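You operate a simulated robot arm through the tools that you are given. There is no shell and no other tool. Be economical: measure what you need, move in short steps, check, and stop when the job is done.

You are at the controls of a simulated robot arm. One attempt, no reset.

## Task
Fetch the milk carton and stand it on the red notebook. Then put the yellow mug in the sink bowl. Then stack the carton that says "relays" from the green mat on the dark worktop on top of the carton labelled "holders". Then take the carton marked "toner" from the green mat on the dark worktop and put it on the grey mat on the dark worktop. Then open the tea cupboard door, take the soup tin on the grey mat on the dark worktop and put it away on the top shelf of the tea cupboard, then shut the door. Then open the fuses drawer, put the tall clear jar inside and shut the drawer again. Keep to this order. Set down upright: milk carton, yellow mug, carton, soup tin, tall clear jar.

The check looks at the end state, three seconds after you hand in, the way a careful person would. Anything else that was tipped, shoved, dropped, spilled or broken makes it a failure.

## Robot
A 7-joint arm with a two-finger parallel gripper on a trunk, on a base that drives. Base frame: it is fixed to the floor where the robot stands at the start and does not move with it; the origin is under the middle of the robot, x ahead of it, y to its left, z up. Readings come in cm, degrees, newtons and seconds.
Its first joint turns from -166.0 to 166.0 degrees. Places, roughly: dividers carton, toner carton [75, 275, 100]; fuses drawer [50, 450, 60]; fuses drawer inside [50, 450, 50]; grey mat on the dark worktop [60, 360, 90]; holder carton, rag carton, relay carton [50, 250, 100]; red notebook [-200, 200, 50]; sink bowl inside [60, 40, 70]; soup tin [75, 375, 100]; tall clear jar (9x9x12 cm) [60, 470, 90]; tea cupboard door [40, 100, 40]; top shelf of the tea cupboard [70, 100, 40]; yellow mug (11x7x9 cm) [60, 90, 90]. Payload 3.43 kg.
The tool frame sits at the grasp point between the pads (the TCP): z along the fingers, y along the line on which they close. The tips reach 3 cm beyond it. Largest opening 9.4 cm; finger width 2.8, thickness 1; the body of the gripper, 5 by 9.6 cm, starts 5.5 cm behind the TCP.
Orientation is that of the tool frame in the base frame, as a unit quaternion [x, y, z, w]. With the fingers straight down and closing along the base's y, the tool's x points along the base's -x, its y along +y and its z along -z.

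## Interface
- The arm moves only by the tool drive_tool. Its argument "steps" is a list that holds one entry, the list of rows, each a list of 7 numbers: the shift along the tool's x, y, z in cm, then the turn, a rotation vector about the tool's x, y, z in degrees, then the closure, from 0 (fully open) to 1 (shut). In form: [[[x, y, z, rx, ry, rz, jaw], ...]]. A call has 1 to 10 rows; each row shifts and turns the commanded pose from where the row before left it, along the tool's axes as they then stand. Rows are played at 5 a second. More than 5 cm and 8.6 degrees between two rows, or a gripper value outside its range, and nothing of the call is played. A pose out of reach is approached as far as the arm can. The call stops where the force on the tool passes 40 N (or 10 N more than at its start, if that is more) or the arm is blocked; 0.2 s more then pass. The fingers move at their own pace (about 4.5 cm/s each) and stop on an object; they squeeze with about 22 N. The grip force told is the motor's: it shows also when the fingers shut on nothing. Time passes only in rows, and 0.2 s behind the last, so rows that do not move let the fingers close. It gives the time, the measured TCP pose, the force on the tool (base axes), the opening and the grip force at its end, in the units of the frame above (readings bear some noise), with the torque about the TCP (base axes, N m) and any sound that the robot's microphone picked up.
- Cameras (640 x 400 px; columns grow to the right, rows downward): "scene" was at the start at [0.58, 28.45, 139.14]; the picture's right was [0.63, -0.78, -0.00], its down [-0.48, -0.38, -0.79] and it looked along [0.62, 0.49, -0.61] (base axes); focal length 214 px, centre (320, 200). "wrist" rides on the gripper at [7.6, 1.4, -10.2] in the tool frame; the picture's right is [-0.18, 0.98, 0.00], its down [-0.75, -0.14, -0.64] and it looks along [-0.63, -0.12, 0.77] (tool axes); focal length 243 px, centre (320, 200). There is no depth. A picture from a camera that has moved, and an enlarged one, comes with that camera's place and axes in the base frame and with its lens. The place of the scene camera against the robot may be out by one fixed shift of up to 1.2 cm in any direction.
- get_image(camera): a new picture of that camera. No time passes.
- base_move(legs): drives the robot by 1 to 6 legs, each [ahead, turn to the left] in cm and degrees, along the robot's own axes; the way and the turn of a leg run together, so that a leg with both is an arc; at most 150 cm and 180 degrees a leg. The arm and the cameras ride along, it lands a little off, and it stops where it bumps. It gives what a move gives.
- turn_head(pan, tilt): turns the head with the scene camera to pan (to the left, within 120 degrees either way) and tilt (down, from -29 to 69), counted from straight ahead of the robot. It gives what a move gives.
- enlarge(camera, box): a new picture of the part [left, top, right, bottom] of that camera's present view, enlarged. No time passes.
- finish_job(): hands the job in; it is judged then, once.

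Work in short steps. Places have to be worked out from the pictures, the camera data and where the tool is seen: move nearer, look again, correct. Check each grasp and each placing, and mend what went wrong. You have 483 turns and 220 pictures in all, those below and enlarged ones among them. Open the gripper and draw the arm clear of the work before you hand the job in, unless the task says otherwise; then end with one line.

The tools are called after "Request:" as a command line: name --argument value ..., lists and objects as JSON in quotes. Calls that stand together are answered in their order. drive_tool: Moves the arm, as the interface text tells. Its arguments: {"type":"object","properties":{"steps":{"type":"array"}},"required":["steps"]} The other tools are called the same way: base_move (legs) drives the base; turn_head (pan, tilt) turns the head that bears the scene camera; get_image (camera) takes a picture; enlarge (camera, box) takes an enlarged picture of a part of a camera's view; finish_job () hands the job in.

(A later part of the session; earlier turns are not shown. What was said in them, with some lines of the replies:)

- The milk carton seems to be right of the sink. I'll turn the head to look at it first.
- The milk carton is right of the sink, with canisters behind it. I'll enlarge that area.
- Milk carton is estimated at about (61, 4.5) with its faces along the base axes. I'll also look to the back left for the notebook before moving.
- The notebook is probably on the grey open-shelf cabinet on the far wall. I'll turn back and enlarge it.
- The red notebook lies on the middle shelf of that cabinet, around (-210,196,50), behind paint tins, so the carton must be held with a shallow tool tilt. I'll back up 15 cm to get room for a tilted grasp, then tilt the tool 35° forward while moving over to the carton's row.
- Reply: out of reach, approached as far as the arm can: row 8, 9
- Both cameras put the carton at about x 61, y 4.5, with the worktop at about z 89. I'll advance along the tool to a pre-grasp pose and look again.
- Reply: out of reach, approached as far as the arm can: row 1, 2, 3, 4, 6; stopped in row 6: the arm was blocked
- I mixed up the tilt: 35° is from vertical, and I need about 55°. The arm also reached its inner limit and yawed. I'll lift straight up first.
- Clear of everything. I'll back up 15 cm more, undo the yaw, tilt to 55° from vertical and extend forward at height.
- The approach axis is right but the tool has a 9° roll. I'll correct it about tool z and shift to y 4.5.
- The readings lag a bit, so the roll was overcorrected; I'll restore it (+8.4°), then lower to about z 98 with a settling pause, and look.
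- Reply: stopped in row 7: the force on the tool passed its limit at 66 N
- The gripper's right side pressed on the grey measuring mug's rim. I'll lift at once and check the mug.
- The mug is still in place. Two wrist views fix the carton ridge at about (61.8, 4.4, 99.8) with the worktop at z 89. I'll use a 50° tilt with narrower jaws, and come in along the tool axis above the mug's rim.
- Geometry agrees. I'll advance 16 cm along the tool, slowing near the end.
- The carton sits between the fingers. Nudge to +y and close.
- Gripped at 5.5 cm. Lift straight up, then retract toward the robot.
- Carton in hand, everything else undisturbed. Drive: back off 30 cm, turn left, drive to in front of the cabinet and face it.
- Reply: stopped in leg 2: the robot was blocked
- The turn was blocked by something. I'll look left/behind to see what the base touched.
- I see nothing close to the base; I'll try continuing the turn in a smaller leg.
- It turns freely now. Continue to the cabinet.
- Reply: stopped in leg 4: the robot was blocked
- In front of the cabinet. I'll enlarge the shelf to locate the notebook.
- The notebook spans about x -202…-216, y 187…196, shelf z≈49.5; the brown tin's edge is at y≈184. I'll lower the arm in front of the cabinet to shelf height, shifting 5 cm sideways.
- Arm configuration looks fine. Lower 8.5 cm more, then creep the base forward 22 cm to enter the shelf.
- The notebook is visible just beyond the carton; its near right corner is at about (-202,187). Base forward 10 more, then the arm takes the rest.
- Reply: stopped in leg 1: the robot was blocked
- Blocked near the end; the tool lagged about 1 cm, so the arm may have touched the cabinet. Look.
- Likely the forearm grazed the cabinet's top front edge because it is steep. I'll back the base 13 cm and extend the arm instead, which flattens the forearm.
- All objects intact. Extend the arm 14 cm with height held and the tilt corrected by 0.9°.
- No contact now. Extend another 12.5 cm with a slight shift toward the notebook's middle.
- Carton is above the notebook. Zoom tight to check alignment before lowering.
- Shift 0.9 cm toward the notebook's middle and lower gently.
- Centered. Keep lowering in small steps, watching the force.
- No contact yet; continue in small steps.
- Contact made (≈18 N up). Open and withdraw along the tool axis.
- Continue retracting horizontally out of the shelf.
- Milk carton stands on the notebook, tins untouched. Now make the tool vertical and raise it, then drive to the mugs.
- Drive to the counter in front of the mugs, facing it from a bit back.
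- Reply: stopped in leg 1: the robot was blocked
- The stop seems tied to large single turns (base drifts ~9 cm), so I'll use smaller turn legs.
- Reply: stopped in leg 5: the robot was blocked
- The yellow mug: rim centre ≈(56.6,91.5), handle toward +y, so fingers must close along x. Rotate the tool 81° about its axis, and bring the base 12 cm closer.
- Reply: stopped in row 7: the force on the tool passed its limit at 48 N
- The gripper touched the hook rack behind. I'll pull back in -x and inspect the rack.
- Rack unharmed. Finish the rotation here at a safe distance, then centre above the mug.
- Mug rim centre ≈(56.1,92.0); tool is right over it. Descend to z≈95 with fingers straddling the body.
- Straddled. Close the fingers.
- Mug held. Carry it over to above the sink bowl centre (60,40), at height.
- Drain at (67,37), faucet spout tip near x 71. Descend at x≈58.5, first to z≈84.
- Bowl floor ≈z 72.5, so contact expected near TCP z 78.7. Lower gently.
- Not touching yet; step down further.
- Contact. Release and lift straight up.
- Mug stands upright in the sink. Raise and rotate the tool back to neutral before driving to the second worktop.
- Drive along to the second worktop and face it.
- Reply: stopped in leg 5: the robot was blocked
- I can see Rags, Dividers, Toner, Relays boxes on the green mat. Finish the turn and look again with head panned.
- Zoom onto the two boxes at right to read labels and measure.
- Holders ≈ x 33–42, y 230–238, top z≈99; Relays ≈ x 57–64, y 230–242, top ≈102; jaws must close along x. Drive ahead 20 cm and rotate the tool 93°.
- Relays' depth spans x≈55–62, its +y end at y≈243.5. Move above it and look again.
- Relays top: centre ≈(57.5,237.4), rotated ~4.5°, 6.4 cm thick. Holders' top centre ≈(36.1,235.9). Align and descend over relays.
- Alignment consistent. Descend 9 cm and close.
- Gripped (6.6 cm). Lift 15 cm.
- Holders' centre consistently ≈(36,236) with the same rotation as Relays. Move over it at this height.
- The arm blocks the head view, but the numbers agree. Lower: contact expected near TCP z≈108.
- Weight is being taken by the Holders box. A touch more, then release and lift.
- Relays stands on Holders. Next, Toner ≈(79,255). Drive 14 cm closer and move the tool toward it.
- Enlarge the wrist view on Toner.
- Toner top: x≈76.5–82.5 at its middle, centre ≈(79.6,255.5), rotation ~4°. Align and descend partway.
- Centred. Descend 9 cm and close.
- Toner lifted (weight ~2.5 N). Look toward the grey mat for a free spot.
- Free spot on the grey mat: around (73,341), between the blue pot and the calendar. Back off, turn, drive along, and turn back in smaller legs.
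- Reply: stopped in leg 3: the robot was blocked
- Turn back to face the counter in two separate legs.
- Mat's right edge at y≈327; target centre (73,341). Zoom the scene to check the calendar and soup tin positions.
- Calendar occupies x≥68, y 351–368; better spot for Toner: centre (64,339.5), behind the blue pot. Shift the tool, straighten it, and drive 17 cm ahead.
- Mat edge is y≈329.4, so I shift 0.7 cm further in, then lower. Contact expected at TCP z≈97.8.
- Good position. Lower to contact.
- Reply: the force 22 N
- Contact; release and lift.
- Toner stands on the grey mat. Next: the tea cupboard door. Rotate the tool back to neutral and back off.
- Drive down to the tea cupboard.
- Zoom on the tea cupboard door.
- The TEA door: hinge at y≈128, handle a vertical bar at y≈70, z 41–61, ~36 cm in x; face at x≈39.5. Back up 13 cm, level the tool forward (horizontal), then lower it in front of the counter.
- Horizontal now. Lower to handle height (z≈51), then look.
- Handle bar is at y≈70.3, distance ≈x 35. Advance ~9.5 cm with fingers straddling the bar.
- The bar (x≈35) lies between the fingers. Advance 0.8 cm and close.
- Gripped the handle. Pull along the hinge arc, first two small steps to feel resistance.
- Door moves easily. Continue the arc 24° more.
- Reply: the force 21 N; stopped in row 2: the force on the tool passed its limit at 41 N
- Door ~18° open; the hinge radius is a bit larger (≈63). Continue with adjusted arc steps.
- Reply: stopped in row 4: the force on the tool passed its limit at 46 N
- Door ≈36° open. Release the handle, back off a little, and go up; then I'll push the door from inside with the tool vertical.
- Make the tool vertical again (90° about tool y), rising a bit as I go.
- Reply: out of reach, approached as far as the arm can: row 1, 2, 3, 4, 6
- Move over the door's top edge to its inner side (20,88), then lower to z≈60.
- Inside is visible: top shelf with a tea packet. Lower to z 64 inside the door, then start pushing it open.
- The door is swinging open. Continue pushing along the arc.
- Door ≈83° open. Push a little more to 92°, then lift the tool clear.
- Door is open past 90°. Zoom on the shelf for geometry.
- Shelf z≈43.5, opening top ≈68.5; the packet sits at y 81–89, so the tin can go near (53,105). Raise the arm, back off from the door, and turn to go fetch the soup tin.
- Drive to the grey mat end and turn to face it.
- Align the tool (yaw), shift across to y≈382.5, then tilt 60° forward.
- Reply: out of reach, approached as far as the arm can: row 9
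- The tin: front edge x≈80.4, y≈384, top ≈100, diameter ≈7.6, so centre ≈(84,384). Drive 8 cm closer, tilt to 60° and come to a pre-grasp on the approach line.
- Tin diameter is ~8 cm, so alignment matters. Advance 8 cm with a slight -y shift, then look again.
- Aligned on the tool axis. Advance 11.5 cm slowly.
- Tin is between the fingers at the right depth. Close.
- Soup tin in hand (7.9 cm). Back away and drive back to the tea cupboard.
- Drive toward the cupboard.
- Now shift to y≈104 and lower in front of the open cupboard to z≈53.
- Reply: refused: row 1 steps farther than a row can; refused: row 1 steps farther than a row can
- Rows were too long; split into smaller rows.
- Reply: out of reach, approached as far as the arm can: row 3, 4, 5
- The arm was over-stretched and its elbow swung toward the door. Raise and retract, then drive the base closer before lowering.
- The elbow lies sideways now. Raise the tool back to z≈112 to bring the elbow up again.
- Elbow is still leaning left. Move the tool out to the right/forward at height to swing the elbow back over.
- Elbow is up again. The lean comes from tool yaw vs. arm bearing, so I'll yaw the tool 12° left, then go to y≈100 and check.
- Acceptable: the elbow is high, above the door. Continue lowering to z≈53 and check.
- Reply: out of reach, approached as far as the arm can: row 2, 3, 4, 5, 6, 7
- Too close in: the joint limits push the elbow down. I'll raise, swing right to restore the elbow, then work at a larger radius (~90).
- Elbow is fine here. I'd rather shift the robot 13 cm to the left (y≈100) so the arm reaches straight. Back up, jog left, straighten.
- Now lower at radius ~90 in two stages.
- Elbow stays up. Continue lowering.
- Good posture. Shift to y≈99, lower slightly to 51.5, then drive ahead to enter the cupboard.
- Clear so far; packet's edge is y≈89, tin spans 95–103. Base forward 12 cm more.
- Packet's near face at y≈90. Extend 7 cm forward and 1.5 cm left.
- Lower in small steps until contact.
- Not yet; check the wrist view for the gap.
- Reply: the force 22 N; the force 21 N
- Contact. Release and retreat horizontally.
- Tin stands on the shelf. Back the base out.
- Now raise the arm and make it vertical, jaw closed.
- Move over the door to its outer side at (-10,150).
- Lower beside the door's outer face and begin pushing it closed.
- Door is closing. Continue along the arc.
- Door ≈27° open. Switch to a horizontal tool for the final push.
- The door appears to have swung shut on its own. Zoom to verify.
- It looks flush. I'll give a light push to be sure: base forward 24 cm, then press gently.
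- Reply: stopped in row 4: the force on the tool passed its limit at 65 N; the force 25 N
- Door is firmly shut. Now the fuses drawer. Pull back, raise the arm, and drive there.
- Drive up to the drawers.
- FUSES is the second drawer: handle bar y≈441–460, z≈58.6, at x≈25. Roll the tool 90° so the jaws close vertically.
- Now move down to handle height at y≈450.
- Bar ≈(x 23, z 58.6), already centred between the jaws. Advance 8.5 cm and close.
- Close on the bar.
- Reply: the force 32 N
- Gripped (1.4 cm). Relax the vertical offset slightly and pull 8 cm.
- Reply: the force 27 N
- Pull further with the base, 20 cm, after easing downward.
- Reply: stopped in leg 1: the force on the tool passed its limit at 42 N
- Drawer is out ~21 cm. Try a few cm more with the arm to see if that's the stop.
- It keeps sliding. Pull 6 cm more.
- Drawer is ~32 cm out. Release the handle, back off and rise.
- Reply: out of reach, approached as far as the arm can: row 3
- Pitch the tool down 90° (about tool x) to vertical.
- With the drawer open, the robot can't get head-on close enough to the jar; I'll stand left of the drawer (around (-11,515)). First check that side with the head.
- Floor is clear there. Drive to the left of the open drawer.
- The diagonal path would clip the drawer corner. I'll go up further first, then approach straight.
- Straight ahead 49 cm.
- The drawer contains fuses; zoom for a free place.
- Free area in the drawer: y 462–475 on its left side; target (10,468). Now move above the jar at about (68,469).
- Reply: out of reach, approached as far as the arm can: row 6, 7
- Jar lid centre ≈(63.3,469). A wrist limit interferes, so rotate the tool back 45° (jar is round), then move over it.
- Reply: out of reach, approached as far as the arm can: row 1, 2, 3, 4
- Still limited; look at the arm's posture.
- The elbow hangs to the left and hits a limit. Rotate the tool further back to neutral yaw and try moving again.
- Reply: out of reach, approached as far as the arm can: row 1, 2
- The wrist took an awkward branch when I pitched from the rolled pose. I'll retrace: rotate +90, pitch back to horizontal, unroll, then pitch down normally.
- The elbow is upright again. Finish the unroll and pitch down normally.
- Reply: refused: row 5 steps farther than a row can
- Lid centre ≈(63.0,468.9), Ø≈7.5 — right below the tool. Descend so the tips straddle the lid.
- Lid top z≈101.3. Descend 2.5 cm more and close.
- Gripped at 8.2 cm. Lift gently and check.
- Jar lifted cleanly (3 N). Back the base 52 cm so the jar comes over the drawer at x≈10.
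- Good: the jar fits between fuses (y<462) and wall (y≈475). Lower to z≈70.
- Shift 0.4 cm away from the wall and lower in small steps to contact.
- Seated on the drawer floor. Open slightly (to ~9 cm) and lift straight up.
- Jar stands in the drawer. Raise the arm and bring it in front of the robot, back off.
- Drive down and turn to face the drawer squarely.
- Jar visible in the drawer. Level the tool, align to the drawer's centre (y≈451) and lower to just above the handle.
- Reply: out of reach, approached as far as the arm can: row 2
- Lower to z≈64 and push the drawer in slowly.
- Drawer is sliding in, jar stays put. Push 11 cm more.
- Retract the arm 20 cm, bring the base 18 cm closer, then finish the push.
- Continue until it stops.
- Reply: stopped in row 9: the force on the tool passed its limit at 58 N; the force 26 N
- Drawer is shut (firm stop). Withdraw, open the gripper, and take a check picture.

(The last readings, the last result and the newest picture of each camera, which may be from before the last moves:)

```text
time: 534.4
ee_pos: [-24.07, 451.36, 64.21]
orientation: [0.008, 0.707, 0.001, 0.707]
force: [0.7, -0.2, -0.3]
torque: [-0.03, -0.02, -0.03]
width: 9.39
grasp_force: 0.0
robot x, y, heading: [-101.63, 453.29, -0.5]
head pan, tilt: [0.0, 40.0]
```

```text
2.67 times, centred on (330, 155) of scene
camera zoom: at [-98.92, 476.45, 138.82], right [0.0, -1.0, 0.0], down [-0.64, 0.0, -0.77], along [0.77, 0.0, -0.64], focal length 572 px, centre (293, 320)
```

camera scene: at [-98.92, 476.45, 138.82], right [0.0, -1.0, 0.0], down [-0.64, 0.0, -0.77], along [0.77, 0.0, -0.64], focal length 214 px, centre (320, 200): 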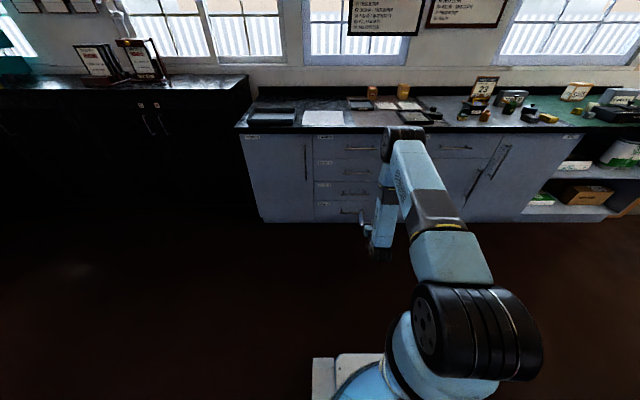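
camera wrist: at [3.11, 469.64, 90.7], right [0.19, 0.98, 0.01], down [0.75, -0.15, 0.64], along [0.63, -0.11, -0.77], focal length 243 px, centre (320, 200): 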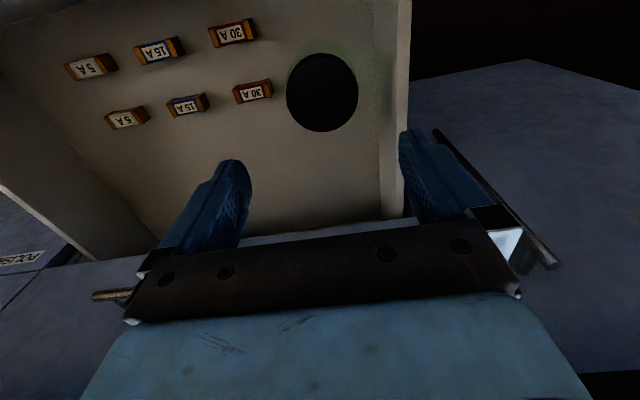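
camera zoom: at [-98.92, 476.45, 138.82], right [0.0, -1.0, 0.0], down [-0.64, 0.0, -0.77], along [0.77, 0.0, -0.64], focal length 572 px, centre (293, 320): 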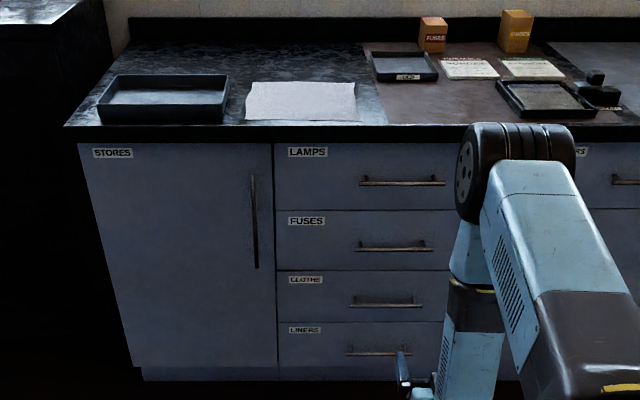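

Drawer flush. One last look along the worktop toward the cartons before handing in.

Request:
turn_head --pan -45 --tilt 25

Request:
enlarge --camera "scene" --box '[180, 60, 500, 260]'

```text
time: 535.5
ee_pos: [-24.03, 451.34, 64.14]
orientation: [0.008, 0.707, 0.001, 0.707]
force: [0.6, 0.2, 0.1]
torque: [0.01, -0.05, 0.03]
width: 9.37
grasp_force: 0.0
robot x, y, heading: [-101.07, 453.05, -0.4]
head pan, tilt: [-45.0, 25.0]
```

```text
2.00 times, centred on (340, 160) of scene
camera zoom: at [-100.92, 469.95, 141.15], right [-0.71, -0.7, 0.0], down [-0.3, 0.3, -0.91], along [0.64, -0.64, -0.42], focal length 429 px, centre (280, 280)
```

zoom: 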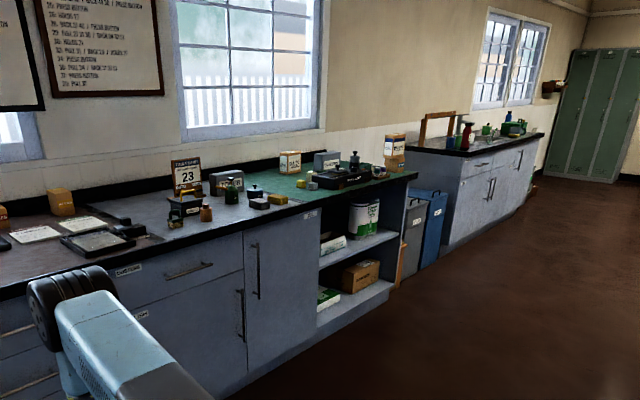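

Everything stands as placed, the arm is clear and the gripper is open. Handing in.

Request:
finish_job

```text
The job is handed in.
```

All six steps are done in order: milk carton on the red notebook, yellow mug in the sink, relays on holders, toner on the grey mat, soup tin on the tea cupboard's top shelf with the door shut, tall clear jar in the fuses drawer with the drawer shut. On the way, the arm or gripper bumped the grey measuring mug's rim, the mug-hook rack and the notebook cabinet; pictures showed the mug and rack still in place and the objects around the notebook cabinet undisturbed.
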